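You operate a simulated robot arm through the tools that you are given. There is no shell and no other tool. Be economical: measure what you need, move in short steps, check, and stop when the job is done.

You are at the controls of a simulated two-armed robot. One attempt, no reset.

TASK
Wipe up the spill on the top of the wooden desk with the striped scarf and put it back.

It is judged by the outcome, as a careful person would: the job done as asked, and still so three seconds after it is handed in. It fails if anything else is knocked over, pushed out of place, dropped, spilled or broken.

THE ROBOT
Two 7-joint arms with two-finger parallel grippers on one trunk, on a base that drives. Base frame: it is fixed to the floor where the robot stands at the start and does not move with it; the origin is under the middle of the robot, x ahead of it, y to its left, z up. Readings come in mm, rad, newtons and seconds.
The left shoulder is at the start at [70, 163, 1120], the right one opposite. Payload 3.43 kg a hand.
The TCP of each hand is the grasp point between the finger pads, 34 mm short of the fingertips. In the tool frame z runs along the fingers and y along their closing line. The gripper opens to 128 mm. The fingers are 24 mm wide and 12 mm thick; the gripper's body (48 by 130 mm) begins 96 mm behind the TCP.
Orientation is that of the tool frame in the base frame, as a unit quaternion [x, y, z, w]. With the fingers straight down and closing along the base's y, the tool's x points along the base's -x, its y along +y and its z along -z.

THE INTERFACE
- The arms move only by the tool step_arm. It takes "left_targets", "right_targets" or both (then of equal length, played together; a hand with none holds still); each is a list that holds one entry, the list of rows, each a list of 7 numbers: the opening, from 0 (shut) to 1 (fully open), then the shift along the tool's x, y, z in mm, then the turn, a rotation vector about the tool's x, y, z in degrees. In form: [[[gripper, dx, dy, dz, rx, ry, rz], ...]]. A call has 1 to 10 rows; each row shifts and turns the commanded pose from where the row before left it, along the tool's axes as they then stand. Rows are played at 5 a second. More than 50 mm and 0.15 rad between two rows, or a gripper value outside its range, and nothing of the call is played. A pose out of reach is approached as far as the arm can. The call stops where the force on the tool passes 40 N (or 10 N more than at its start, if that is more) or the arm is blocked; 0.2 s more then pass. The fingers move at their own pace (about 153 mm/s each) and stop on an object; they squeeze with about 29 N. The grip force told is the motor's: it shows also when the fingers shut on nothing. Time passes only in rows, and 0.2 s behind the last, so rows that do not move let the fingers close. It gives the time, the measured TCP pose, the force on the tool (base axes), the opening and the grip force at its end, in the units of the frame above (readings bear some noise).
- Cameras (640 x 400 px; columns grow to the right, rows downward): "scene" is now at [131.5, 17.7, 1337.4]; the picture's right is [0.23, -0.97, 0.00], its down [-0.65, -0.15, -0.75] and it looks along [0.73, 0.17, -0.67] (base axes); focal length 267 px, centre (320, 200). "left" rides on the left gripper at [76, 11, -160] in its tool frame; the picture's right is [-0.15, 0.99, 0.00], its down [-0.88, -0.13, -0.46] and it looks along [-0.45, -0.07, 0.89] (tool axes); focal length 234 px, centre (320, 200). "right" rides on the right gripper at [76, -11, -160] in its tool frame; the picture's right is [0.15, 0.99, 0.00], its down [-0.88, 0.13, -0.46] and it looks along [-0.45, 0.07, 0.89] (tool axes); focal length 234 px, centre (320, 200). There is no depth. A picture from a camera that has moved, and an enlarged one, comes with that camera's place and axes in the base frame and with its lens.
- capture(camera): a new picture of that camera. No time passes.
- move_column(by): slides the trunk up (or, below 0, down) by that many mm; the arms and the scene camera ride with it, the base frame stays. It gives what a move gives, with no picture.
- base_move(legs): drives the robot by 1 to 6 legs, each [ahead, left, turn to the left] in mm, mm and rad, along the robot's own axes; the way and the turn of a leg run together, so that a leg with both is an arc; at most 1500 mm and 3.142 rad a leg. The arms and the cameras ride along, it lands a little off, and it stops where it bumps. It gives what a move gives.
- turn_head(pan, tilt): turns the head with the scene camera to pan (to the left, within 1.501 rad either way) and tilt (down, from -0.506 to 1.204), counted from straight ahead of the robot. It gives what a move gives.
- zoom(camera, box): a new picture of the part [left, top, right, bottom] of that camera's present view, enlarged. No time passes.
- close_job(): hands the job in; it is judged then, once.

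Work in short steps. Places have to be worked out from the pictures, the camera data and where the tool is seen: move nearer, look again, correct. Check each grasp and each placing, and mend what went wrong. You have 120 turns and 100 pictures in all, those below and enlarged ones among them. Open the grippers and draw the arms clear of the work before you hand the job in, unless the task says otherwise; then end with one line.

The tools are called after "Emit:" by a JSON object that holds its "name" and its "arguments". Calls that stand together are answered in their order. step_arm: Moves the arms, as the interface text tells. Its arguments: {"type":"object","properties":{"left_targets":{"type":"array","items":{"type":"array","items":{"type":"array","items":{"type":"number"}}}},"right_targets":{"type":"array","items":{"type":"array","items":{"type":"array","items":{"type":"number"}}}}},"required":[]} The other tools are called the same way: move_column (by) slides the trunk up or down; base_move (legs) drives the base; turn_head (pan, tilt) turns the head that bears the scene camera; capture (camera) takes a picture; zoom (camera, box) takes an enlarged picture of a part of a camera's view; close_job () hands the job in.

At the start:

```text
t: 0.0
left_position: [633.0, 346.0, 1002.2]
left_tool_rot: [0.0, 1.0, 0.001, 0.0]
left_wrist_force: [-0.1, 0.3, 0.1]
left_opening: 127.9
left_grasp_force: 0.1
right_position: [654.6, -128.7, 984.5]
right_tool_rot: [0.0, 1.0, 0.0, 0.0]
right_wrist_force: [0.6, -0.3, 0.5]
right_opening: 128.2
right_grasp_force: 0.1
trunk travel left (down, up): [-600.0, 340.0]
robot x, y, heading: [-0.5, 1.7, 0.002]
head pan, tilt: [0.232, 0.73]
```

scene: 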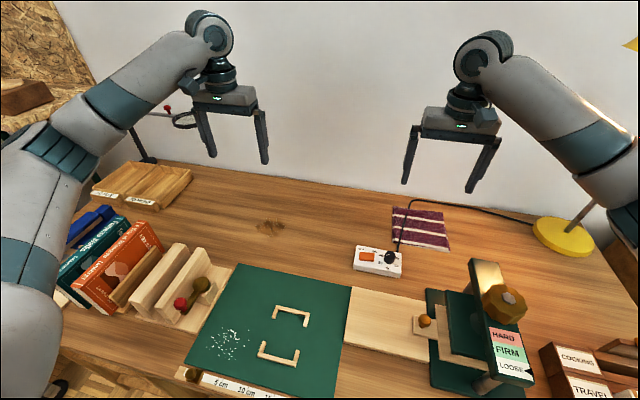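
right: 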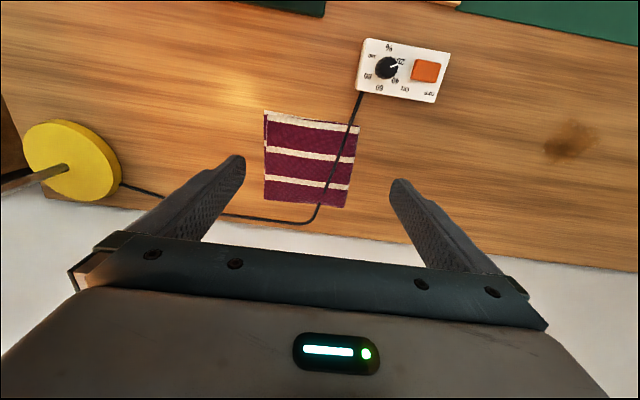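
left: 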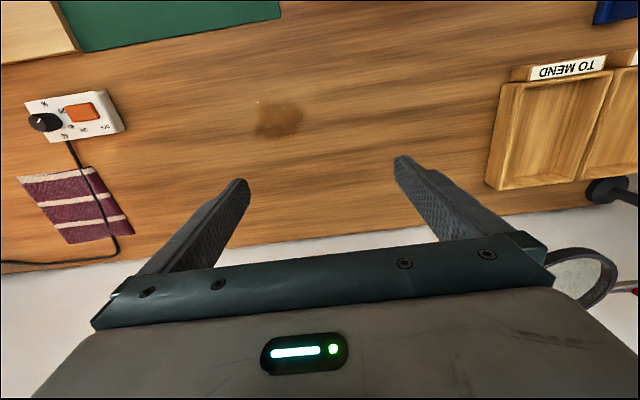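

The scarf lies near the lamp's cord, and the brown spill is to its left. I'll zoom in on both to see which one lies on top.

Emit:
{"name": "zoom", "arguments": {"camera": "right", "box": [200, 20, 460, 240]}}

Emit:
{"name": "zoom", "arguments": {"camera": "scene", "box": [230, 180, 490, 290]}}

```text
1.82 times, centred on (330, 130) of right
camera zoom: at [579.0, -139.6, 1145.2], right [-0.15, 0.99, 0.0], down [0.88, 0.13, 0.46], along [0.45, 0.07, -0.89], focal length 426 px, centre (302, 327)
```

zoom: 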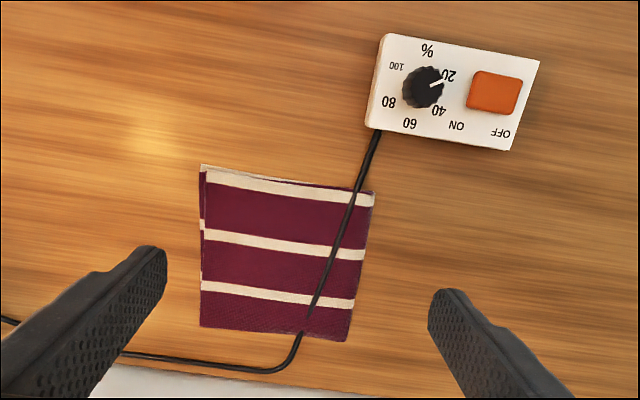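

```text
2.46 times, centred on (360, 235) of scene
camera zoom: at [131.5, 17.7, 1337.4], right [0.23, -0.97, 0.0], down [-0.65, -0.15, -0.75], along [0.73, 0.17, -0.67], focal length 656 px, centre (222, 114)
```

zoom: 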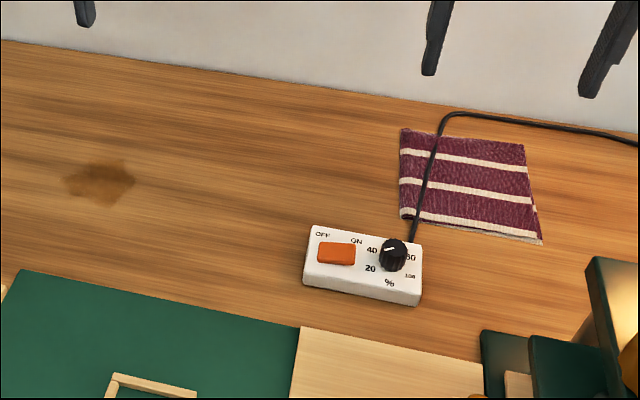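

The cord lies over the left part of the scarf, so the scarf has to slide out to the right (−y) first. I'll bring the right hand above the scarf's right half and look closer.

Emit:
{"name": "step_arm", "arguments": {"right_targets": [[[1, -10, -20, 30, 0, 0, 0], [1, -10, -20, 30, 0, 0, 0], [1, -10, -20, 30, 0, 0, 0], [1, -10, -20, 30, 0, 0, 0]]]}}

Emit:
{"name": "capture", "arguments": {"camera": "right"}}

Emit:
{"name": "capture", "arguments": {"camera": "scene"}}

```text
t: 1.0
left_position: [632.3, 344.9, 1000.9]
left_tool_rot: [0.001, 1.0, 0.0, 0.0]
left_wrist_force: [-0.3, -0.7, 0.2]
left_opening: 127.6
left_grasp_force: 0.1
right_position: [696.4, -208.3, 865.4]
right_tool_rot: [0.0, 1.0, 0.0, 0.0]
right_wrist_force: [-0.3, -0.7, -0.1]
right_opening: 128.1
right_grasp_force: 0.2
trunk travel left (down, up): [-600.0, 340.0]
robot x, y, heading: [1.4, -1.6, 0.003]
head pan, tilt: [0.232, 0.73]
```

```text
94 pictures are left
camera right: at [619.5, -219.7, 1024.7], right [-0.15, 0.99, 0.0], down [0.88, 0.13, 0.46], along [0.45, 0.07, -0.89], focal length 234 px, centre (320, 200)
```

right: 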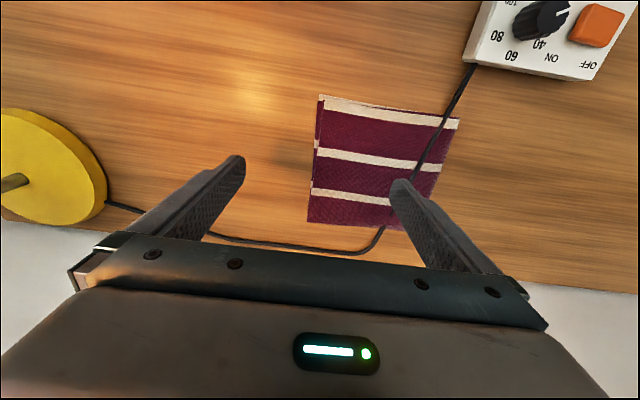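

```text
93 pictures are left
camera scene: at [132.0, 16.9, 1337.4], right [0.23, -0.97, 0.0], down [-0.65, -0.15, -0.74], along [0.72, 0.17, -0.67], focal length 267 px, centre (320, 200)
```

scene: 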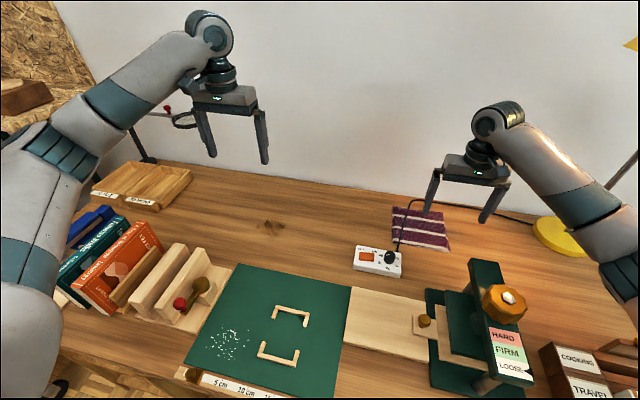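

Triangulating between the two views puts the desk top at about z≈742. The scarf spans about x 637–798, y −213…−55. I'll zoom in to see its thickness and folds.

Emit:
{"name": "zoom", "arguments": {"camera": "right", "box": [290, 70, 480, 240]}}

Emit:
{"name": "zoom", "arguments": {"camera": "scene", "box": [340, 180, 580, 290]}}

```text
2.35 times, centred on (385, 155) of right
camera zoom: at [619.5, -219.7, 1024.7], right [-0.15, 0.99, 0.0], down [0.88, 0.13, 0.46], along [0.45, 0.07, -0.89], focal length 551 px, centre (167, 306)
```

zoom: 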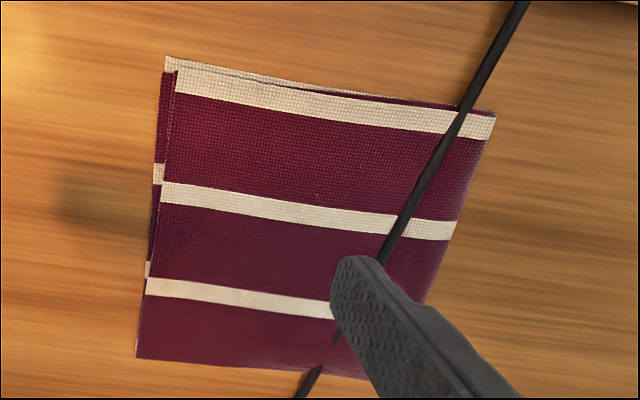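

```text
2.67 times, centred on (460, 235) of scene
camera zoom: at [132.0, 16.9, 1337.4], right [0.23, -0.97, 0.0], down [-0.65, -0.15, -0.74], along [0.72, 0.17, -0.67], focal length 711 px, centre (-53, 107)
```

zoom: 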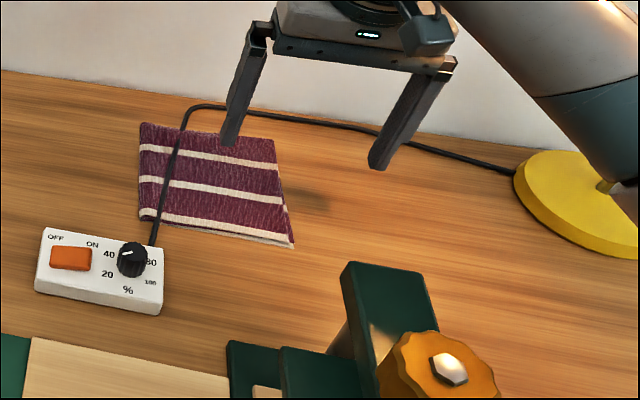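

It is a folded soft cloth about 160 mm square, and its loose edges are on the right. I'll go down with the fingers part open, straddling the right edge, and stop short of the table to check.

Emit:
{"name": "step_arm", "arguments": {"right_targets": [[[0.6, -10, 0, 20, 0, 0, 0], [0.6, -9, 0, 30, 0, 0, 0], [0.6, 0, 0, 25, 0, 0, 0]]]}}

Emit:
{"name": "capture", "arguments": {"camera": "right"}}

Emit:
{"name": "zoom", "arguments": {"camera": "scene", "box": [340, 180, 580, 290]}}

```text
t: 1.8
left_position: [630.4, 344.8, 1004.3]
left_tool_rot: [0.0, 1.0, -0.002, 0.002]
left_wrist_force: [0.4, -0.6, 0.7]
left_opening: 128.0
left_grasp_force: 0.0
right_position: [712.2, -206.5, 795.2]
right_tool_rot: [0.0, 1.0, 0.001, 0.005]
right_wrist_force: [4.2, -0.3, 22.2]
right_opening: 76.6
right_grasp_force: 0.0
trunk travel left (down, up): [-600.0, 340.0]
robot x, y, heading: [0.9, -1.3, -0.002]
head pan, tilt: [0.232, 0.73]
```

```text
90 pictures are left
camera right: at [634.8, -218.8, 955.6], right [-0.15, 0.99, 0.0], down [0.88, 0.13, 0.46], along [0.46, 0.07, -0.89], focal length 234 px, centre (320, 200)
```

right: 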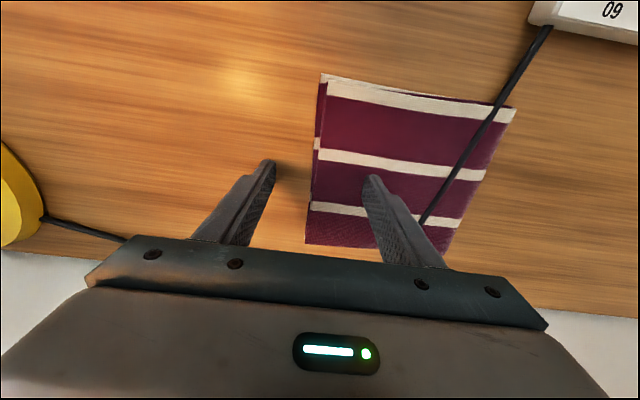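

```text
2.67 times, centred on (460, 235) of scene
camera zoom: at [127.6, 18.0, 1338.4], right [0.23, -0.97, 0.0], down [-0.65, -0.15, -0.75], along [0.73, 0.17, -0.66], focal length 711 px, centre (-53, 107)
```

zoom: 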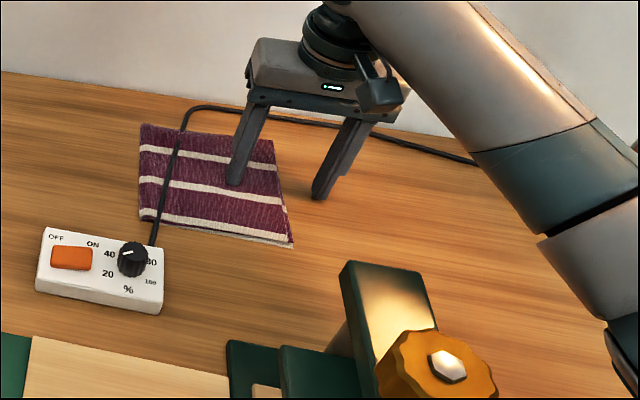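

There is already contact, with 22 N upward at TCP z≈795, so the desk is near z≈760. I'll ease up 2 mm and close on the edge.

Emit:
{"name": "step_arm", "arguments": {"right_targets": [[[0.6, 0, 0, -3, 0, 0, 0], [0.35, 0, 0, 0, 0, 0, 0], [0.2, 0, 0, 0, 0, 0, 0], [0.0, 0, 0, 0, 0, 0, 0], [0.0, 0, 0, 0, 0, 0, 0]]]}}

Emit:
{"name": "capture", "arguments": {"camera": "right"}}

Emit:
{"name": "zoom", "arguments": {"camera": "scene", "box": [340, 180, 580, 290]}}

```text
t: 3.0
left_position: [629.9, 344.6, 1003.3]
left_tool_rot: [0.0, 1.0, -0.001, 0.0]
left_wrist_force: [-0.1, 0.5, 0.3]
left_opening: 127.8
left_grasp_force: 0.0
right_position: [711.4, -207.9, 794.9]
right_tool_rot: [0.001, 1.0, 0.0, 0.002]
right_wrist_force: [2.9, -4.7, 28.7]
right_opening: 3.5
right_grasp_force: 29.1
trunk travel left (down, up): [-600.0, 340.0]
robot x, y, heading: [1.4, 1.8, 0.002]
head pan, tilt: [0.232, 0.73]
```

```text
88 pictures are left
camera right: at [634.8, -219.2, 956.1], right [-0.15, 0.99, 0.0], down [0.88, 0.13, 0.46], along [0.45, 0.06, -0.89], focal length 234 px, centre (320, 200)
```

right: 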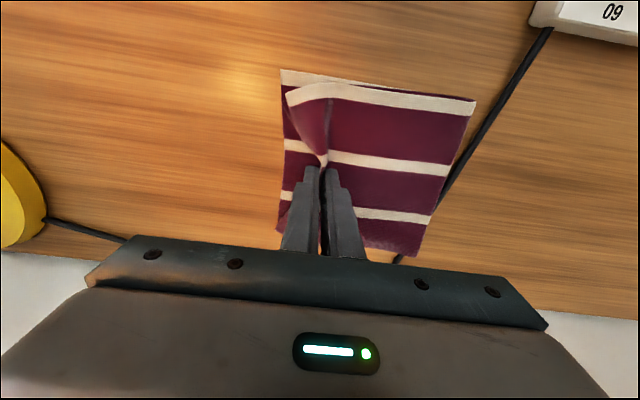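

```text
2.67 times, centred on (460, 235) of scene
camera zoom: at [128.1, 18.1, 1337.8], right [0.23, -0.97, 0.0], down [-0.65, -0.15, -0.75], along [0.73, 0.17, -0.67], focal length 711 px, centre (-53, 107)
```

zoom: 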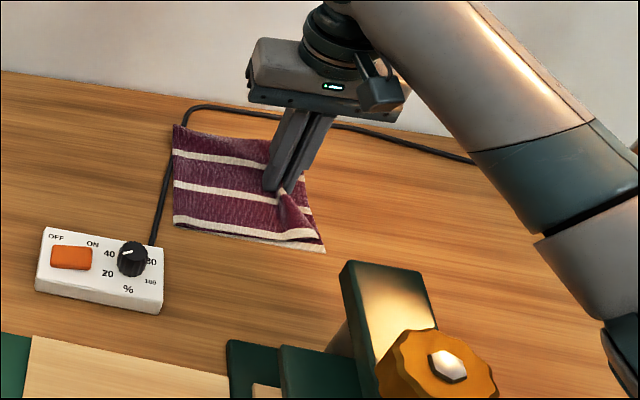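

The scarf is pinched with its fold in the jaws, and it has slid out from under the cord. I'll pull 25 mm more to the right while lifting.

Emit:
{"name": "step_arm", "arguments": {"right_targets": [[[0, 0, -10, -5, 0, 0, 0], [0, 0, -15, -15, 0, 0, 0], [0, 0, -15, -30, 0, 0, 0], [0, 0, 0, -40, 0, 0, 0], [0, 0, 0, -40, 0, 0, 0]]]}}

Emit:
{"name": "capture", "arguments": {"camera": "right"}}

Emit:
{"name": "capture", "arguments": {"camera": "scene"}}

```text
t: 4.2
left_position: [632.8, 346.6, 1002.0]
left_tool_rot: [0.0, 1.0, -0.001, 0.001]
left_wrist_force: [0.1, 0.2, 0.2]
left_opening: 128.1
left_grasp_force: 0.0
right_position: [715.1, -246.1, 923.5]
right_tool_rot: [0.001, 1.0, 0.0, 0.0]
right_wrist_force: [-1.3, -0.4, 0.6]
right_opening: 3.7
right_grasp_force: 29.6
trunk travel left (down, up): [-600.0, 340.0]
robot x, y, heading: [-0.8, -0.2, 0.002]
head pan, tilt: [0.232, 0.73]
```

```text
86 pictures are left
camera right: at [637.2, -257.8, 1084.0], right [-0.15, 0.99, 0.0], down [0.88, 0.13, 0.46], along [0.45, 0.07, -0.89], focal length 234 px, centre (320, 200)
```

right: 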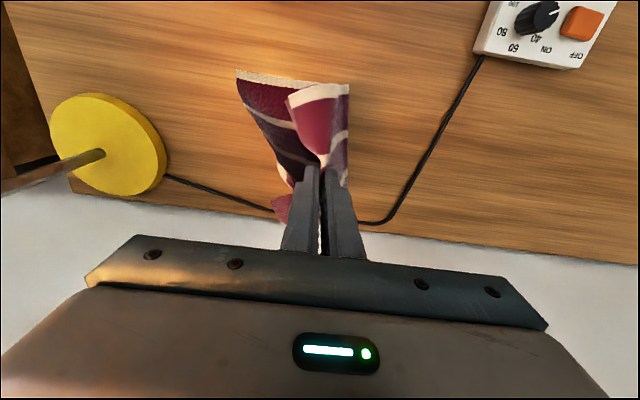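

```text
85 pictures are left
camera scene: at [130.4, 17.9, 1337.4], right [0.23, -0.97, 0.0], down [-0.65, -0.15, -0.75], along [0.73, 0.17, -0.67], focal length 267 px, centre (320, 200)
```

scene: 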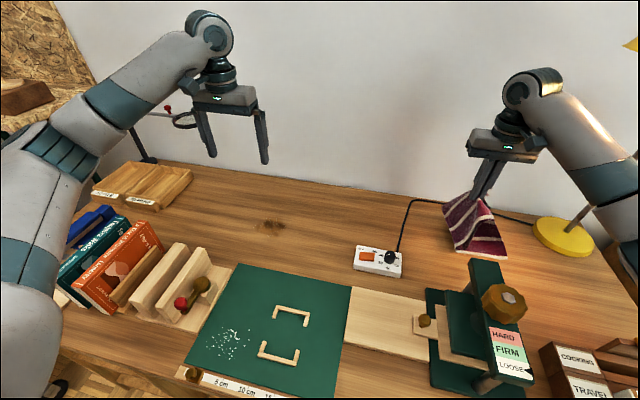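

The whole cloth is in hand, and neither the cord nor the box has moved. I'll lift it higher and move the left arm up and out to make room over the spill at about [605, 279].

Emit:
{"name": "step_arm", "arguments": {"right_targets": [[[0, 0, 20, -30, 0, 0, 0], [0, 10, 40, -30, 0, 0, 0], [0, 10, 40, -20, 0, 0, 0], [0, 10, 40, 0, 0, 0, 0], [0, 10, 40, 0, 0, 0, 0]]], "left_targets": [[[1, 10, 25, -30, 0, 0, 0], [1, 10, 30, -30, 0, 0, 0], [1, 10, 30, -30, 0, 0, 0], [1, 10, 30, -30, 0, 0, 0], [1, 10, 30, -30, 0, 0, 0]]]}}

Emit:
{"name": "capture", "arguments": {"camera": "scene"}}

```text
refused: row 2 steps farther than a row can; nothing moved
```

```text
84 pictures are left
camera scene: at [130.4, 17.9, 1337.4], right [0.23, -0.97, 0.0], down [-0.65, -0.15, -0.75], along [0.73, 0.17, -0.67], focal length 267 px, centre (320, 200)
```

scene: 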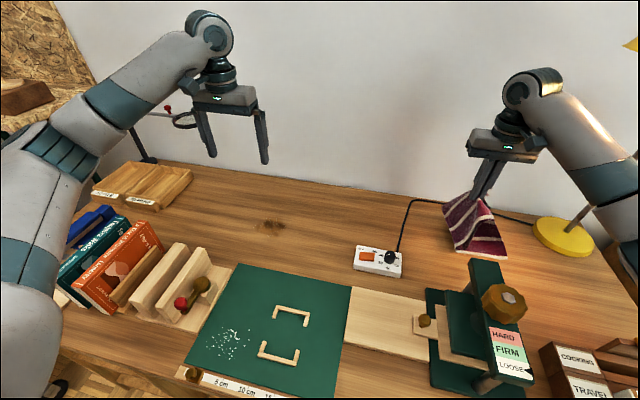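

One of those rows was too long, so I'm resending the move with smaller steps.

Emit:
{"name": "step_arm", "arguments": {"right_targets": [[[0, 0, 10, -40, 0, 0, 0], [0, 0, 25, -40, 0, 0, 0], [0, 10, 45, 0, 0, 0, 0], [0, 10, 45, 0, 0, 0, 0], [0, 10, 45, 0, 0, 0, 0], [0, 10, 45, 0, 0, 0, 0]]], "left_targets": [[[1, 10, 25, -30, 0, 0, 0], [1, 10, 25, -30, 0, 0, 0], [1, 10, 25, -30, 0, 0, 0], [1, 10, 25, -30, 0, 0, 0], [1, 10, 25, -30, 0, 0, 0], [1, 0, 25, -30, 0, 0, 0]]]}}

Emit:
{"name": "capture", "arguments": {"camera": "scene"}}

```text
t: 5.6
left_position: [583.0, 495.0, 1180.7]
left_tool_rot: [0.0, 1.0, -0.001, 0.0]
left_wrist_force: [-0.5, -0.2, -0.1]
left_opening: 128.0
left_grasp_force: 0.0
right_position: [672.9, -34.7, 1003.0]
right_tool_rot: [0.0, 1.0, -0.001, 0.001]
right_wrist_force: [-0.6, -0.1, -1.0]
right_opening: 3.7
right_grasp_force: 28.7
trunk travel left (down, up): [-600.0, 340.0]
robot x, y, heading: [-1.3, 2.1, -0.001]
head pan, tilt: [0.232, 0.73]
```

```text
83 pictures are left
camera scene: at [130.4, 19.0, 1337.4], right [0.23, -0.97, 0.0], down [-0.65, -0.15, -0.75], along [0.73, 0.17, -0.67], focal length 267 px, centre (320, 200)
```

scene: 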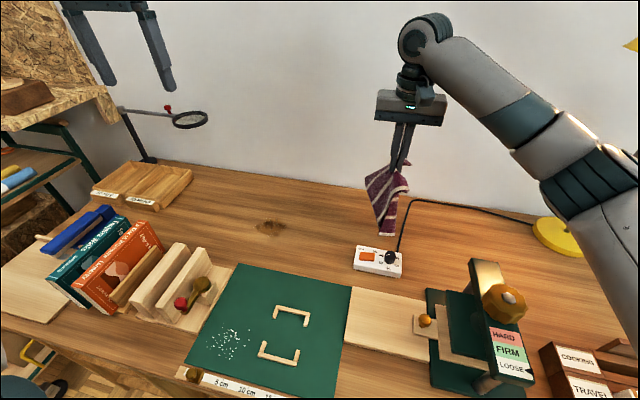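

The scarf is hanging securely from the gripper. I'll carry on toward the spill at about [610, 279].

Emit:
{"name": "step_arm", "arguments": {"right_targets": [[[0, 10, 45, 0, 0, 0, 0], [0, 10, 45, 0, 0, 0, 0], [0, 10, 45, 0, 0, 0, 0], [0, 10, 45, 0, 0, 0, 0], [0, 10, 45, 0, 0, 0, 0], [0, 10, 45, 0, 0, 0, 0], [0, 5, 40, 0, 0, 0, 0]]]}}

Emit:
{"name": "capture", "arguments": {"camera": "scene"}}

Emit:
{"name": "capture", "arguments": {"camera": "right"}}

```text
t: 7.2
left_position: [584.5, 493.7, 1182.2]
left_tool_rot: [0.0, 1.0, 0.0, 0.0]
left_wrist_force: [0.2, -0.9, -0.3]
left_opening: 127.9
left_grasp_force: 0.0
right_position: [613.1, 245.4, 999.9]
right_tool_rot: [0.001, 1.0, 0.001, 0.0]
right_wrist_force: [1.1, -0.3, -0.3]
right_opening: 3.7
right_grasp_force: 29.5
right hand out of reach, approached as far as the arm can: row 7
trunk travel left (down, up): [-600.0, 340.0]
robot x, y, heading: [-0.3, 0.7, 0.0]
head pan, tilt: [0.232, 0.73]
```

```text
82 pictures are left
camera scene: at [131.8, 16.7, 1337.3], right [0.23, -0.97, 0.0], down [-0.65, -0.15, -0.74], along [0.72, 0.17, -0.67], focal length 267 px, centre (320, 200)
```

scene: 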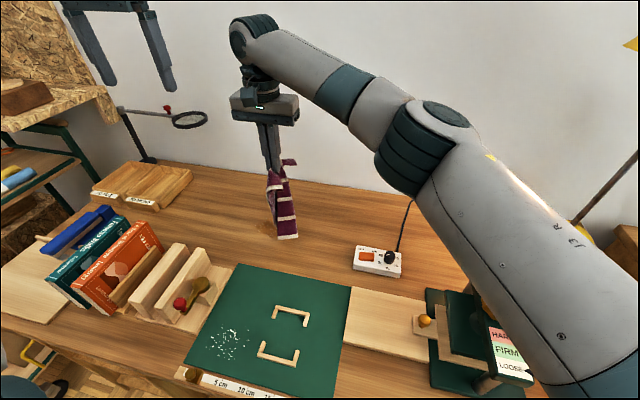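

```text
81 pictures are left
camera right: at [536.9, 232.9, 1161.1], right [-0.15, 0.99, 0.0], down [0.88, 0.13, 0.46], along [0.45, 0.07, -0.89], focal length 234 px, centre (320, 200)
```

right: 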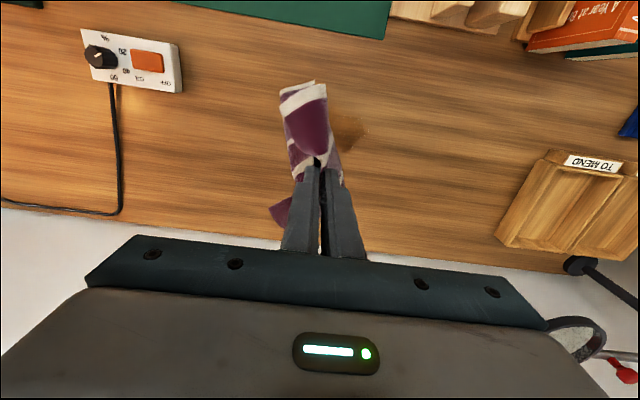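

The right arm reached its limit at y≈245, short of the spill centre. I'll drive the base 150 mm left with everything held high.

Emit:
{"name": "base_move", "arguments": {"legs": [[0, 150, 0]]}}

Emit:
{"name": "capture", "arguments": {"camera": "scene"}}

```text
t: 8.6
left_position: [583.9, 647.5, 1182.4]
left_tool_rot: [0.001, 1.0, 0.0, 0.0]
left_wrist_force: [-0.1, 0.0, 0.0]
left_opening: 128.3
left_grasp_force: 0.0
right_position: [613.6, 397.7, 1001.3]
right_tool_rot: [0.002, 1.0, 0.001, 0.0]
right_wrist_force: [1.4, 1.2, 0.8]
right_opening: 3.4
right_grasp_force: 29.1
trunk travel left (down, up): [-600.0, 340.0]
robot x, y, heading: [0.8, 156.8, 0.0]
head pan, tilt: [0.232, 0.73]
```

```text
80 pictures are left
camera scene: at [131.5, 171.3, 1337.4], right [0.23, -0.97, 0.0], down [-0.65, -0.15, -0.75], along [0.73, 0.17, -0.67], focal length 267 px, centre (320, 200)
```

scene: 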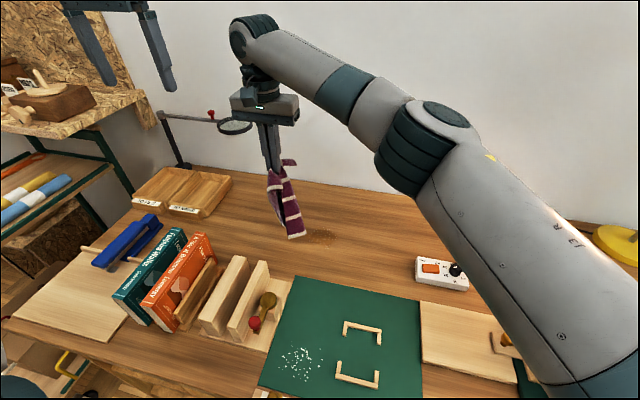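

Now I'll bring the scarf over the spill and lower it partway.

Emit:
{"name": "step_arm", "arguments": {"right_targets": [[[0, 0, -40, 0, 0, 0, 0], [0, 0, -40, 0, 0, 0, 0], [0, 0, -36, 10, 0, 0, 0], [0, 4, 0, 40, 0, 0, 0], [0, 4, 0, 40, 0, 0, 0]]]}}

Emit:
{"name": "capture", "arguments": {"camera": "scene"}}

Emit:
{"name": "capture", "arguments": {"camera": "right"}}

```text
t: 9.8
left_position: [585.0, 647.5, 1181.2]
left_tool_rot: [0.001, 1.0, 0.0, 0.001]
left_wrist_force: [0.4, 0.1, 0.2]
left_opening: 128.0
left_grasp_force: 0.0
right_position: [602.9, 281.7, 913.0]
right_tool_rot: [0.002, 1.0, 0.0, 0.0]
right_wrist_force: [0.1, -0.3, 0.6]
right_opening: 3.7
right_grasp_force: 29.1
trunk travel left (down, up): [-600.0, 340.0]
robot x, y, heading: [5.1, 154.5, -0.001]
head pan, tilt: [0.232, 0.73]
```

```text
79 pictures are left
camera scene: at [132.1, 171.4, 1337.4], right [0.23, -0.97, 0.0], down [-0.65, -0.15, -0.74], along [0.73, 0.17, -0.67], focal length 267 px, centre (320, 200)
```

scene: 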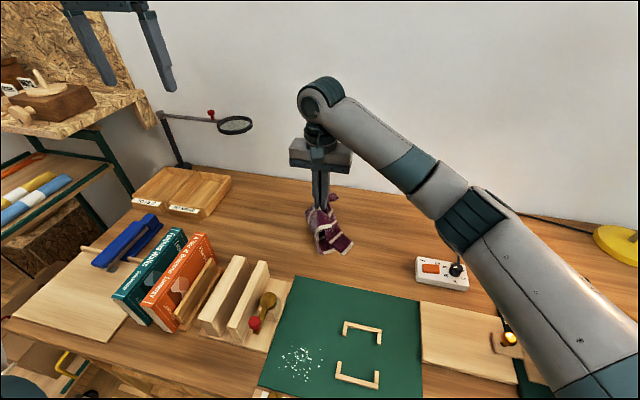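

```text
78 pictures are left
camera right: at [528.0, 269.6, 1072.2], right [-0.14, 0.99, 0.0], down [0.88, 0.13, 0.46], along [0.45, 0.07, -0.89], focal length 234 px, centre (320, 200)
```

right: 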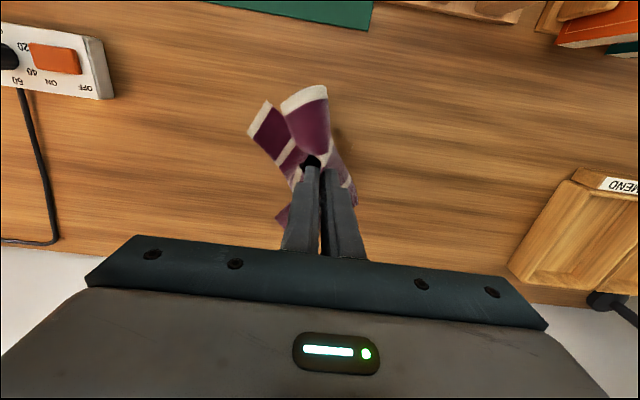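

The scarf is over the spill. I'll lower it gently until it presses lightly.

Emit:
{"name": "step_arm", "arguments": {"right_targets": [[[0, 0, 0, 35, 0, 0, 0], [0, 0, 0, 35, 0, 0, 0], [0, 0, 0, 25, 0, 0, 0], [0, 0, 0, 12, 0, 0, 0]]]}}

Emit:
{"name": "capture", "arguments": {"camera": "right"}}

Emit:
{"name": "zoom", "arguments": {"camera": "scene", "box": [240, 170, 420, 290]}}

```text
t: 10.8
left_position: [584.4, 646.3, 1180.9]
left_tool_rot: [0.001, 1.0, -0.001, 0.001]
left_wrist_force: [-0.4, 0.1, -0.6]
left_opening: 128.0
left_grasp_force: 0.0
right_position: [604.7, 281.9, 804.2]
right_tool_rot: [0.001, 1.0, 0.0, 0.0]
right_wrist_force: [-0.5, -0.2, -0.1]
right_opening: 3.8
right_grasp_force: 29.0
trunk travel left (down, up): [-600.0, 340.0]
robot x, y, heading: [0.1, 155.0, -0.001]
head pan, tilt: [0.232, 0.73]
```

```text
77 pictures are left
camera right: at [528.3, 270.0, 964.9], right [-0.14, 0.99, 0.0], down [0.88, 0.13, 0.46], along [0.45, 0.07, -0.89], focal length 234 px, centre (320, 200)
```

right: 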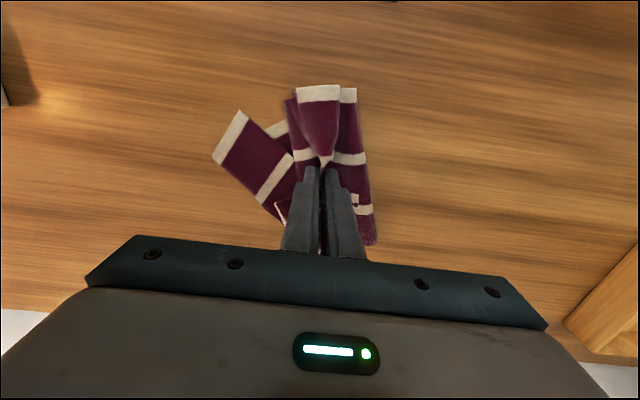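

```text
3.33 times, centred on (330, 230) of scene
camera zoom: at [131.6, 171.6, 1337.4], right [0.23, -0.97, 0.0], down [-0.65, -0.15, -0.75], along [0.73, 0.17, -0.67], focal length 889 px, centre (287, 100)
```

zoom: 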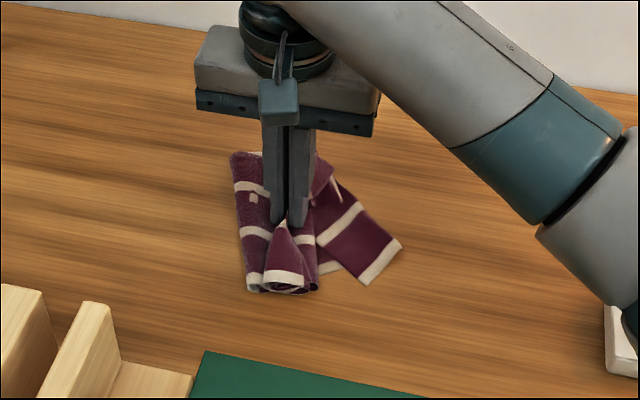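

There is no contact force yet at z=804. I'll lower a little more.

Emit:
{"name": "step_arm", "arguments": {"right_targets": [[[0, 0, 0, 4, 0, 0, 0], [0, 0, 0, 4, 0, 0, 0], [0, 0, 0, 2, 0, 0, 0]]]}}

```text
t: 11.6
left_position: [581.0, 647.3, 1184.0]
left_tool_rot: [0.0, 1.0, 0.0, 0.002]
left_wrist_force: [0.0, 0.4, 1.1]
left_opening: 128.0
left_grasp_force: 0.1
right_position: [602.9, 282.7, 797.9]
right_tool_rot: [0.001, 1.0, 0.001, 0.002]
right_wrist_force: [-1.6, -0.3, 27.4]
right_opening: 3.6
right_grasp_force: 29.1
trunk travel left (down, up): [-600.0, 340.0]
robot x, y, heading: [0.7, 153.9, -0.004]
head pan, tilt: [0.232, 0.73]
```

Contact at 27 N. I'll ease off 1 mm and wipe in overlapping strokes across the spill.

Emit:
{"name": "step_arm", "arguments": {"right_targets": [[[0, 0, 0, -1, 0, 0, 0], [0, 0, 25, 0, 0, 0, 0], [0, 0, 25, 0, 0, 0, 0], [0, 18, 0, 0, 0, 0, 0], [0, 0, -33, 0, 0, 0, 0], [0, 0, -33, 0, 0, 0, 0], [0, 0, -34, 0, 0, 0, 0], [0, 18, 0, 0, 0, 0, 0], [0, 0, 33, 0, 0, 0, 0], [0, 0, 33, 0, 0, 0, 0]]]}}

Emit:
{"name": "step_arm", "arguments": {"right_targets": [[[0, 0, 34, 0, 0, 0, 0], [0, -36, 0, 0, 0, 0, 0], [0, -18, 0, 0, 0, 0, 0], [0, 0, -33, 0, 0, 0, 0], [0, 0, -33, 0, 0, 0, 0], [0, 0, -34, 0, 0, 0, 0], [0, -18, 0, 0, 0, 0, 0], [0, 0, 33, 0, 0, 0, 0], [0, 0, 33, 0, 0, 0, 0], [0, 0, 34, 0, 0, 0, 0]]]}}

Emit:
{"name": "capture", "arguments": {"camera": "scene"}}

Emit:
{"name": "capture", "arguments": {"camera": "right"}}

```text
t: 12.4
left_position: [585.1, 645.9, 1180.8]
left_tool_rot: [0.002, 1.0, 0.0, 0.001]
left_wrist_force: [-0.1, -0.3, -0.3]
left_opening: 128.1
left_grasp_force: 0.1
right_position: [607.0, 319.5, 798.5]
right_tool_rot: [0.003, 1.0, -0.001, 0.003]
right_wrist_force: [-4.9, -7.5, 24.0]
right_opening: 3.5
right_grasp_force: 28.6
trunk travel left (down, up): [-600.0, 340.0]
robot x, y, heading: [-0.6, 154.6, -0.003]
head pan, tilt: [0.232, 0.73]
stopped in row 3 (right hand): the force on the tool passed its limit (the readings are from after the stop); the commanded pose is now the measured one
```

```text
t: 14.6
left_position: [585.8, 646.8, 1179.4]
left_tool_rot: [0.001, 1.0, -0.001, 0.0]
left_wrist_force: [0.4, -0.7, -1.0]
left_opening: 128.1
left_grasp_force: 0.0
right_position: [683.0, 357.0, 798.5]
right_tool_rot: [0.004, 1.0, 0.004, 0.004]
right_wrist_force: [2.7, 3.4, 17.6]
right_opening: 3.6
right_grasp_force: 28.7
trunk travel left (down, up): [-600.0, 340.0]
robot x, y, heading: [-0.8, 154.9, -0.002]
head pan, tilt: [0.232, 0.73]
```

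```text
75 pictures are left
camera scene: at [132.1, 172.0, 1336.8], right [0.23, -0.97, 0.0], down [-0.65, -0.15, -0.74], along [0.73, 0.17, -0.67], focal length 267 px, centre (320, 200)
```

scene: 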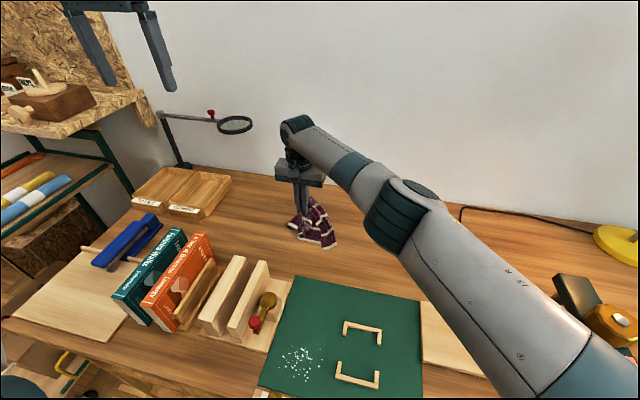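

```text
74 pictures are left
camera right: at [605.4, 343.7, 959.1], right [-0.14, 0.99, 0.01], down [0.88, 0.12, 0.46], along [0.46, 0.07, -0.89], focal length 234 px, centre (320, 200)
```

right: 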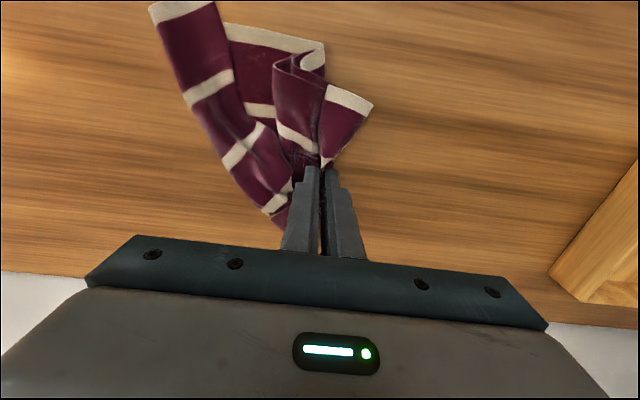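

The first pass stopped early and the second ended further out. I'll lift to see what remains of the spill.

Emit:
{"name": "step_arm", "arguments": {"right_targets": [[[0, 0, 0, -30, 0, 0, 0], [0, 0, 0, -40, 0, 0, 0], [0, 0, 0, -40, 0, 0, 0], [0, 0, 20, -30, 0, 0, 0]]]}}

Emit:
{"name": "zoom", "arguments": {"camera": "scene", "box": [220, 170, 440, 300]}}

Emit:
{"name": "capture", "arguments": {"camera": "right"}}

```text
t: 15.6
left_position: [584.8, 647.1, 1181.4]
left_tool_rot: [0.001, 1.0, -0.002, 0.0]
left_wrist_force: [-0.5, 0.5, -0.4]
left_opening: 128.1
left_grasp_force: 0.1
right_position: [683.3, 357.8, 927.4]
right_tool_rot: [0.003, 1.0, 0.0, 0.003]
right_wrist_force: [-0.1, 0.6, 0.2]
right_opening: 3.6
right_grasp_force: 29.3
right hand out of reach, approached as far as the arm can: row 4
trunk travel left (down, up): [-600.0, 340.0]
robot x, y, heading: [2.1, 152.4, -0.006]
head pan, tilt: [0.232, 0.73]
```

```text
2.91 times, centred on (330, 235) of scene
camera zoom: at [130.7, 171.3, 1337.3], right [0.23, -0.97, 0.0], down [-0.65, -0.15, -0.75], along [0.73, 0.17, -0.67], focal length 776 px, centre (291, 98)
```

zoom: 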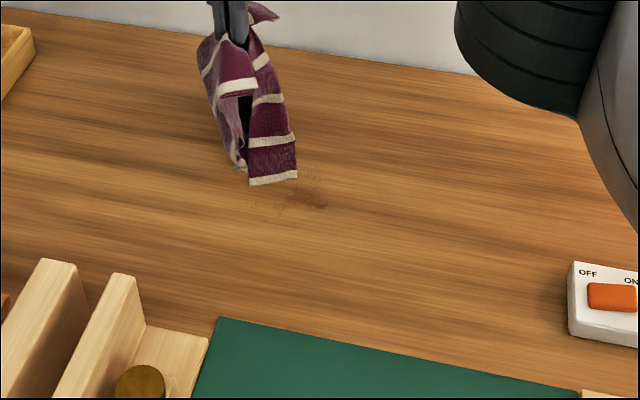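

```text
72 pictures are left
camera right: at [605.9, 346.6, 1088.3], right [-0.14, 0.99, 0.0], down [0.88, 0.13, 0.46], along [0.46, 0.06, -0.89], focal length 234 px, centre (320, 200)
```

right: 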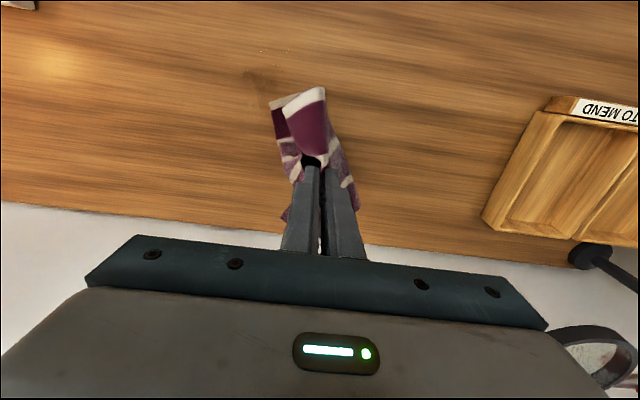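

Most of it is gone, with a faint remnant at about x 590–650, y 240–290. I'll go back over it.

Emit:
{"name": "step_arm", "arguments": {"right_targets": [[[0, 15, -35, 0, 0, 0, 0], [0, 20, -35, 10, 0, 0, 0], [0, 20, -25, 20, 0, 0, 0], [0, 0, 0, 30, 0, 0, 0], [0, 0, 0, 35, 0, 0, 0]]]}}

```text
t: 16.8
left_position: [585.9, 646.2, 1180.4]
left_tool_rot: [0.001, 1.0, 0.0, 0.0]
left_wrist_force: [0.3, -0.5, -0.3]
left_opening: 127.9
left_grasp_force: 0.1
right_position: [626.8, 261.0, 833.1]
right_tool_rot: [0.004, 1.0, -0.001, 0.001]
right_wrist_force: [0.2, 0.2, -0.5]
right_opening: 3.5
right_grasp_force: 28.9
trunk travel left (down, up): [-600.0, 340.0]
robot x, y, heading: [-0.4, 152.7, -0.003]
head pan, tilt: [0.232, 0.73]
```

I'm at [627, 261, 833]. I'll go down to light contact and make short strokes over the remnant.

Emit:
{"name": "step_arm", "arguments": {"right_targets": [[[0, 0, 0, 25, 0, 0, 0], [0, 0, 0, 10, 0, 0, 0], [0, 0, -20, 0, 0, 0, 0], [0, 0, 20, 0, 0, 0, 0], [0, 0, 20, 0, 0, 0, 0], [0, 0, 20, 0, 0, 0, 0], [0, 15, 0, 0, 0, 0, 0], [0, 0, -20, 0, 0, 0, 0], [0, 0, -20, 0, 0, 0, 0], [0, 0, -20, 0, 0, 0, 0]]]}}

```text
t: 19.0
left_position: [585.7, 645.1, 1181.7]
left_tool_rot: [0.002, 1.0, 0.0, 0.0]
left_wrist_force: [0.2, 0.8, -0.4]
left_opening: 127.8
left_grasp_force: 0.0
right_position: [610.7, 241.7, 798.3]
right_tool_rot: [0.004, 1.0, -0.001, 0.0]
right_wrist_force: [1.3, 2.7, 8.9]
right_opening: 3.6
right_grasp_force: 29.3
trunk travel left (down, up): [-600.0, 340.0]
robot x, y, heading: [1.9, 150.0, -0.003]
head pan, tilt: [0.232, 0.73]
```

Force is about 9 N, and the strokes ran cleanly. I'll make two more rows nearer the robot, then lift.

Emit:
{"name": "step_arm", "arguments": {"right_targets": [[[0, 15, 0, 1, 0, 0, 0], [0, 0, 20, 0, 0, 0, 0], [0, 0, 20, 0, 0, 0, 0], [0, 0, 20, 0, 0, 0, 0], [0, 15, 0, 0, 0, 0, 0], [0, 0, -20, 0, 0, 0, 0], [0, 0, -20, 0, 0, 0, 0], [0, -25, -10, 0, 0, 0, 0], [0, -25, 0, 0, 0, 0, 0], [0, -20, 0, 0, 0, 0, 0]]]}}

Emit:
{"name": "step_arm", "arguments": {"right_targets": [[[0, 0, 25, 0, 0, 0, 0], [0, 0, 25, 0, 0, 0, 0], [0, 20, 0, 0, 0, 0, 0], [0, 20, 0, 0, 0, 0, 0], [0, 0, 0, -35, 0, 0, 0], [0, 0, 0, -45, 0, 0, 0], [0, 0, -40, -25, 0, 0, 0], [0, 0, -45, -20, 0, 0, 0], [0, 0, -45, -20, 0, 0, 0], [0, 0, -45, -20, 0, 0, 0]]]}}

Emit:
{"name": "zoom", "arguments": {"camera": "scene", "box": [220, 170, 440, 300]}}

Emit:
{"name": "capture", "arguments": {"camera": "right"}}

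```text
t: 21.2
left_position: [582.6, 646.2, 1182.5]
left_tool_rot: [0.001, 1.0, 0.001, 0.001]
left_wrist_force: [-0.5, 0.0, 0.1]
left_opening: 128.1
left_grasp_force: 0.1
right_position: [653.0, 253.3, 796.6]
right_tool_rot: [0.002, 1.0, -0.001, 0.002]
right_wrist_force: [-5.6, -0.2, 20.4]
right_opening: 3.4
right_grasp_force: 28.9
trunk travel left (down, up): [-600.0, 340.0]
robot x, y, heading: [0.5, 154.0, -0.002]
head pan, tilt: [0.232, 0.73]
```

```text
t: 23.4
left_position: [584.9, 644.1, 1182.4]
left_tool_rot: [0.002, 1.0, 0.001, 0.0]
left_wrist_force: [-0.1, -1.1, 0.2]
left_opening: 128.1
left_grasp_force: 0.0
right_position: [611.1, 125.0, 962.6]
right_tool_rot: [0.003, 1.0, -0.001, 0.001]
right_wrist_force: [0.6, 0.2, 0.2]
right_opening: 3.7
right_grasp_force: 29.4
trunk travel left (down, up): [-600.0, 340.0]
robot x, y, heading: [-0.8, 157.0, -0.001]
head pan, tilt: [0.232, 0.73]
```

```text
2.91 times, centred on (330, 235) of scene
camera zoom: at [131.2, 168.8, 1337.4], right [0.23, -0.97, 0.0], down [-0.65, -0.15, -0.75], along [0.73, 0.17, -0.67], focal length 776 px, centre (291, 98)
```

zoom: 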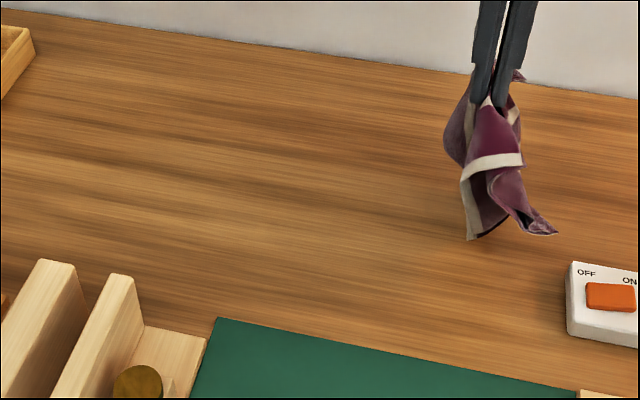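

```text
70 pictures are left
camera right: at [533.9, 112.7, 1122.3], right [-0.14, 0.99, 0.0], down [0.88, 0.13, 0.46], along [0.45, 0.06, -0.89], focal length 234 px, centre (320, 200)
```

right: 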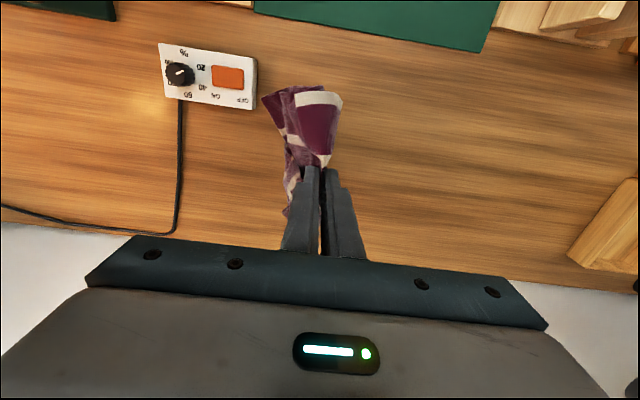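

The desk looks clean. I'll check the spill spot more closely, including the small specks I saw earlier near x≈585.

Emit:
{"name": "zoom", "arguments": {"camera": "scene", "box": [270, 205, 380, 275]}}

Emit:
{"name": "zoom", "arguments": {"camera": "right", "box": [330, 20, 590, 200]}}

```text
5.71 times, centred on (325, 240) of scene
camera zoom: at [131.2, 168.8, 1337.4], right [0.23, -0.97, 0.0], down [-0.65, -0.15, -0.75], along [0.73, 0.17, -0.67], focal length 1523 px, centre (291, -29)
```

zoom: 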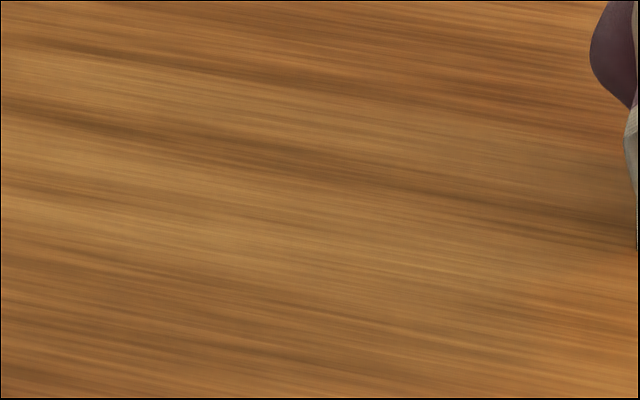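

```text
2.22 times, centred on (460, 110) of right
camera zoom: at [533.9, 112.7, 1122.3], right [-0.14, 0.99, 0.0], down [0.88, 0.13, 0.46], along [0.45, 0.06, -0.89], focal length 520 px, centre (9, 400)
```

zoom: 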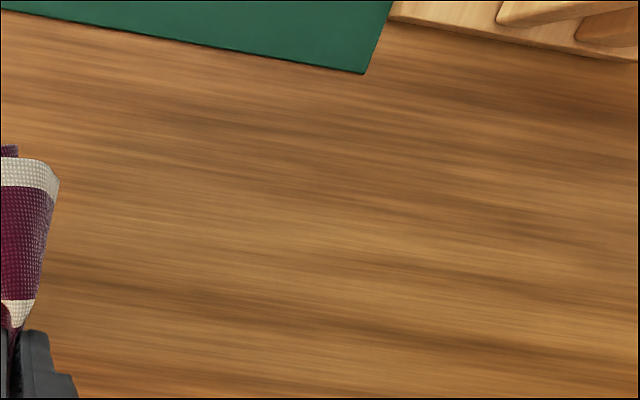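

The spill is fully gone. I'll raise the scarf and drive the base back right to its starting place.

Emit:
{"name": "step_arm", "arguments": {"right_targets": [[[0, 0, -30, -30, 0, 0, 0], [0, -20, -30, -30, 0, 0, 0]]]}}

Emit:
{"name": "base_move", "arguments": {"legs": [[0, -155, 0]]}}

Emit:
{"name": "step_arm", "arguments": {"right_targets": [[[0, -25, -40, 0, 0, 0, 0], [0, -25, -40, 0, 0, 0, 0], [0, -20, -30, 0, 0, 0, 0], [0, 0, 0, 0, 0, 0, 0]]]}}

Emit:
{"name": "capture", "arguments": {"camera": "scene"}}

Emit:
{"name": "capture", "arguments": {"camera": "right"}}

```text
t: 24.0
left_position: [584.5, 646.0, 1182.3]
left_tool_rot: [0.002, 1.0, 0.0, 0.0]
left_wrist_force: [0.6, 0.1, 0.7]
left_opening: 127.9
left_grasp_force: 0.1
right_position: [630.9, 64.3, 1020.8]
right_tool_rot: [0.003, 1.0, -0.001, 0.001]
right_wrist_force: [0.3, 0.6, 0.3]
right_opening: 3.1
right_grasp_force: 28.9
trunk travel left (down, up): [-600.0, 340.0]
robot x, y, heading: [1.3, 151.7, -0.002]
head pan, tilt: [0.232, 0.73]
```

```text
t: 25.4
left_position: [584.2, 491.5, 1180.9]
left_tool_rot: [0.001, 1.0, 0.0, 0.001]
left_wrist_force: [0.7, 0.3, -0.3]
left_opening: 127.8
left_grasp_force: 0.1
right_position: [630.8, -87.1, 1021.9]
right_tool_rot: [0.002, 1.0, -0.002, 0.001]
right_wrist_force: [0.0, 0.5, 0.0]
right_opening: 3.3
right_grasp_force: 29.6
trunk travel left (down, up): [-600.0, 340.0]
robot x, y, heading: [-3.7, -0.1, -0.005]
head pan, tilt: [0.232, 0.73]
```

```text
t: 26.4
left_position: [583.4, 493.1, 1181.5]
left_tool_rot: [0.001, 1.0, -0.001, 0.001]
left_wrist_force: [0.5, 0.3, 0.2]
left_opening: 128.0
left_grasp_force: 0.2
right_position: [698.2, -198.4, 1024.0]
right_tool_rot: [0.002, 1.0, -0.002, 0.001]
right_wrist_force: [0.6, -0.3, -0.5]
right_opening: 3.5
right_grasp_force: 29.4
trunk travel left (down, up): [-600.0, 340.0]
robot x, y, heading: [-1.7, 1.1, 0.001]
head pan, tilt: [0.232, 0.73]
```

```text
67 pictures are left
camera scene: at [131.1, 16.8, 1337.4], right [0.23, -0.97, 0.0], down [-0.65, -0.15, -0.75], along [0.73, 0.17, -0.67], focal length 267 px, centre (320, 200)
```

scene: 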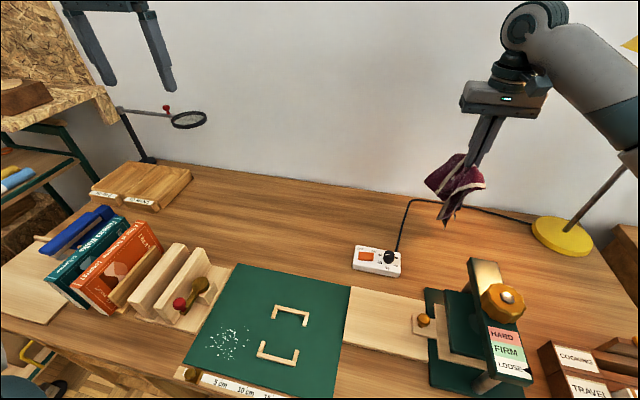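

```text
66 pictures are left
camera right: at [622.3, -210.5, 1184.4], right [-0.14, 0.99, 0.0], down [0.88, 0.13, 0.46], along [0.45, 0.06, -0.89], focal length 234 px, centre (320, 200)
```

right: 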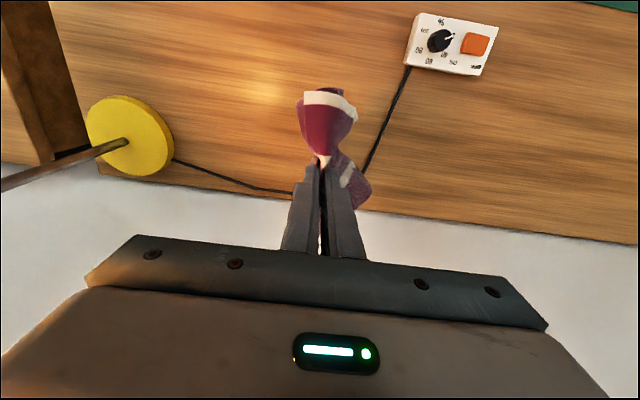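

The box, cord and lamp are unchanged. I'll lower the scarf toward its old place, just right of the cord, and look.

Emit:
{"name": "step_arm", "arguments": {"right_targets": [[[0, -7, 20, 40, 0, 0, 0], [0, -7, 15, 45, 0, 0, 0], [0, 0, 0, 40, 0, 0, 0], [0, 0, 0, 35, 0, 0, 0]]]}}

Emit:
{"name": "zoom", "arguments": {"camera": "scene", "box": [340, 160, 580, 290]}}

Emit:
{"name": "capture", "arguments": {"camera": "right"}}

```text
t: 27.4
left_position: [585.2, 491.5, 1180.6]
left_tool_rot: [0.001, 1.0, -0.001, 0.0]
left_wrist_force: [0.3, 0.1, 0.3]
left_opening: 128.0
left_grasp_force: 0.0
right_position: [712.6, -164.1, 864.6]
right_tool_rot: [0.001, 1.0, -0.001, 0.001]
right_wrist_force: [0.1, 0.0, 0.4]
right_opening: 3.5
right_grasp_force: 29.5
trunk travel left (down, up): [-600.0, 340.0]
robot x, y, heading: [-0.4, 1.3, 0.0]
head pan, tilt: [0.232, 0.73]
```

```text
2.67 times, centred on (460, 225) of scene
camera zoom: at [132.0, 16.5, 1337.3], right [0.23, -0.97, 0.0], down [-0.65, -0.15, -0.74], along [0.73, 0.17, -0.67], focal length 711 px, centre (-53, 133)
```

zoom: 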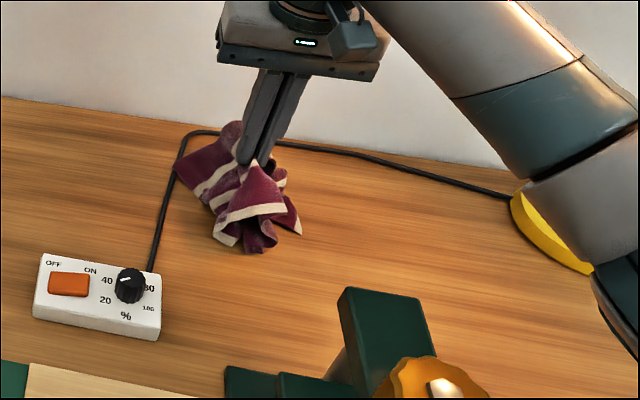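

```text
64 pictures are left
camera right: at [636.9, -175.7, 1023.8], right [-0.14, 0.99, 0.0], down [0.88, 0.13, 0.46], along [0.45, 0.06, -0.89], focal length 234 px, centre (320, 200)
```

right: 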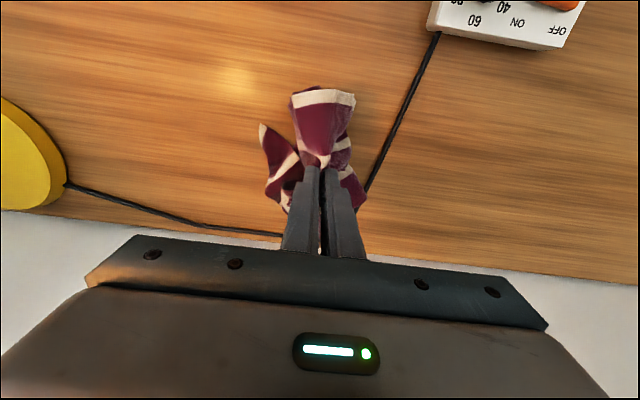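

I'll lower to just above the desk while drawing slightly right so the cloth lays out, then look before releasing.

Emit:
{"name": "step_arm", "arguments": {"right_targets": [[[0, 0, 0, 25, 0, 0, 0], [0, 0, 0, 20, 0, 0, 0], [0, 0, 0, 16, 0, 0, 0], [0, 0, -15, 0, 0, 0, 0], [0, 0, -15, 0, 0, 0, 0], [0, 0, -10, 0, 0, 0, 0]]]}}

Emit:
{"name": "zoom", "arguments": {"camera": "scene", "box": [340, 160, 580, 290]}}

Emit:
{"name": "capture", "arguments": {"camera": "right"}}

```text
t: 28.8
left_position: [583.5, 492.4, 1180.9]
left_tool_rot: [0.001, 1.0, -0.001, -0.001]
left_wrist_force: [0.6, -0.9, 0.8]
left_opening: 128.1
left_grasp_force: 0.0
right_position: [712.8, -204.3, 802.5]
right_tool_rot: [0.002, 1.0, -0.002, 0.0]
right_wrist_force: [0.0, -0.5, 0.4]
right_opening: 3.5
right_grasp_force: 28.6
trunk travel left (down, up): [-600.0, 340.0]
robot x, y, heading: [2.4, -3.0, 0.005]
head pan, tilt: [0.232, 0.73]
```

```text
2.67 times, centred on (460, 225) of scene
camera zoom: at [131.1, 16.3, 1337.4], right [0.23, -0.97, 0.0], down [-0.65, -0.15, -0.75], along [0.73, 0.17, -0.67], focal length 711 px, centre (-53, 133)
```

zoom: 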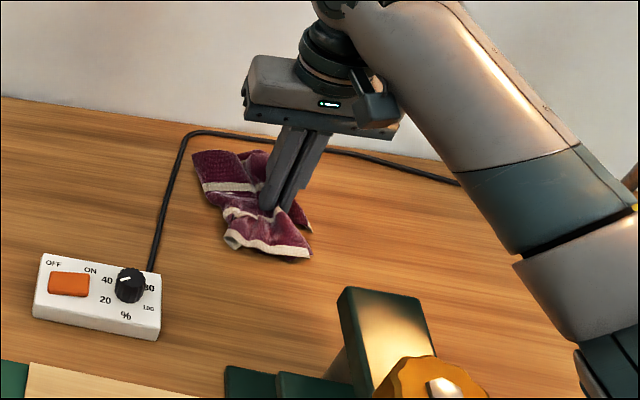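

```text
62 pictures are left
camera right: at [637.3, -215.4, 963.0], right [-0.14, 0.99, 0.0], down [0.88, 0.13, 0.46], along [0.45, 0.06, -0.89], focal length 234 px, centre (320, 200)
```

right: 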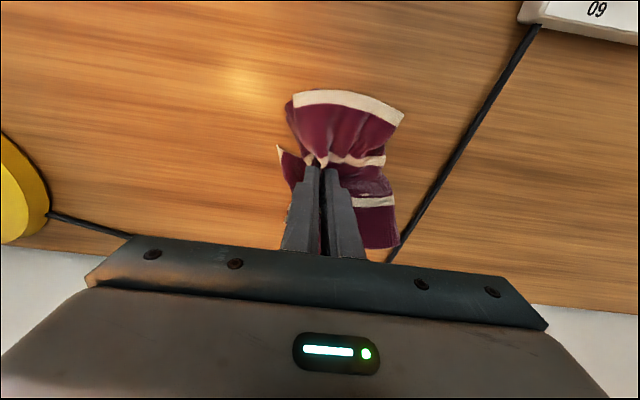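

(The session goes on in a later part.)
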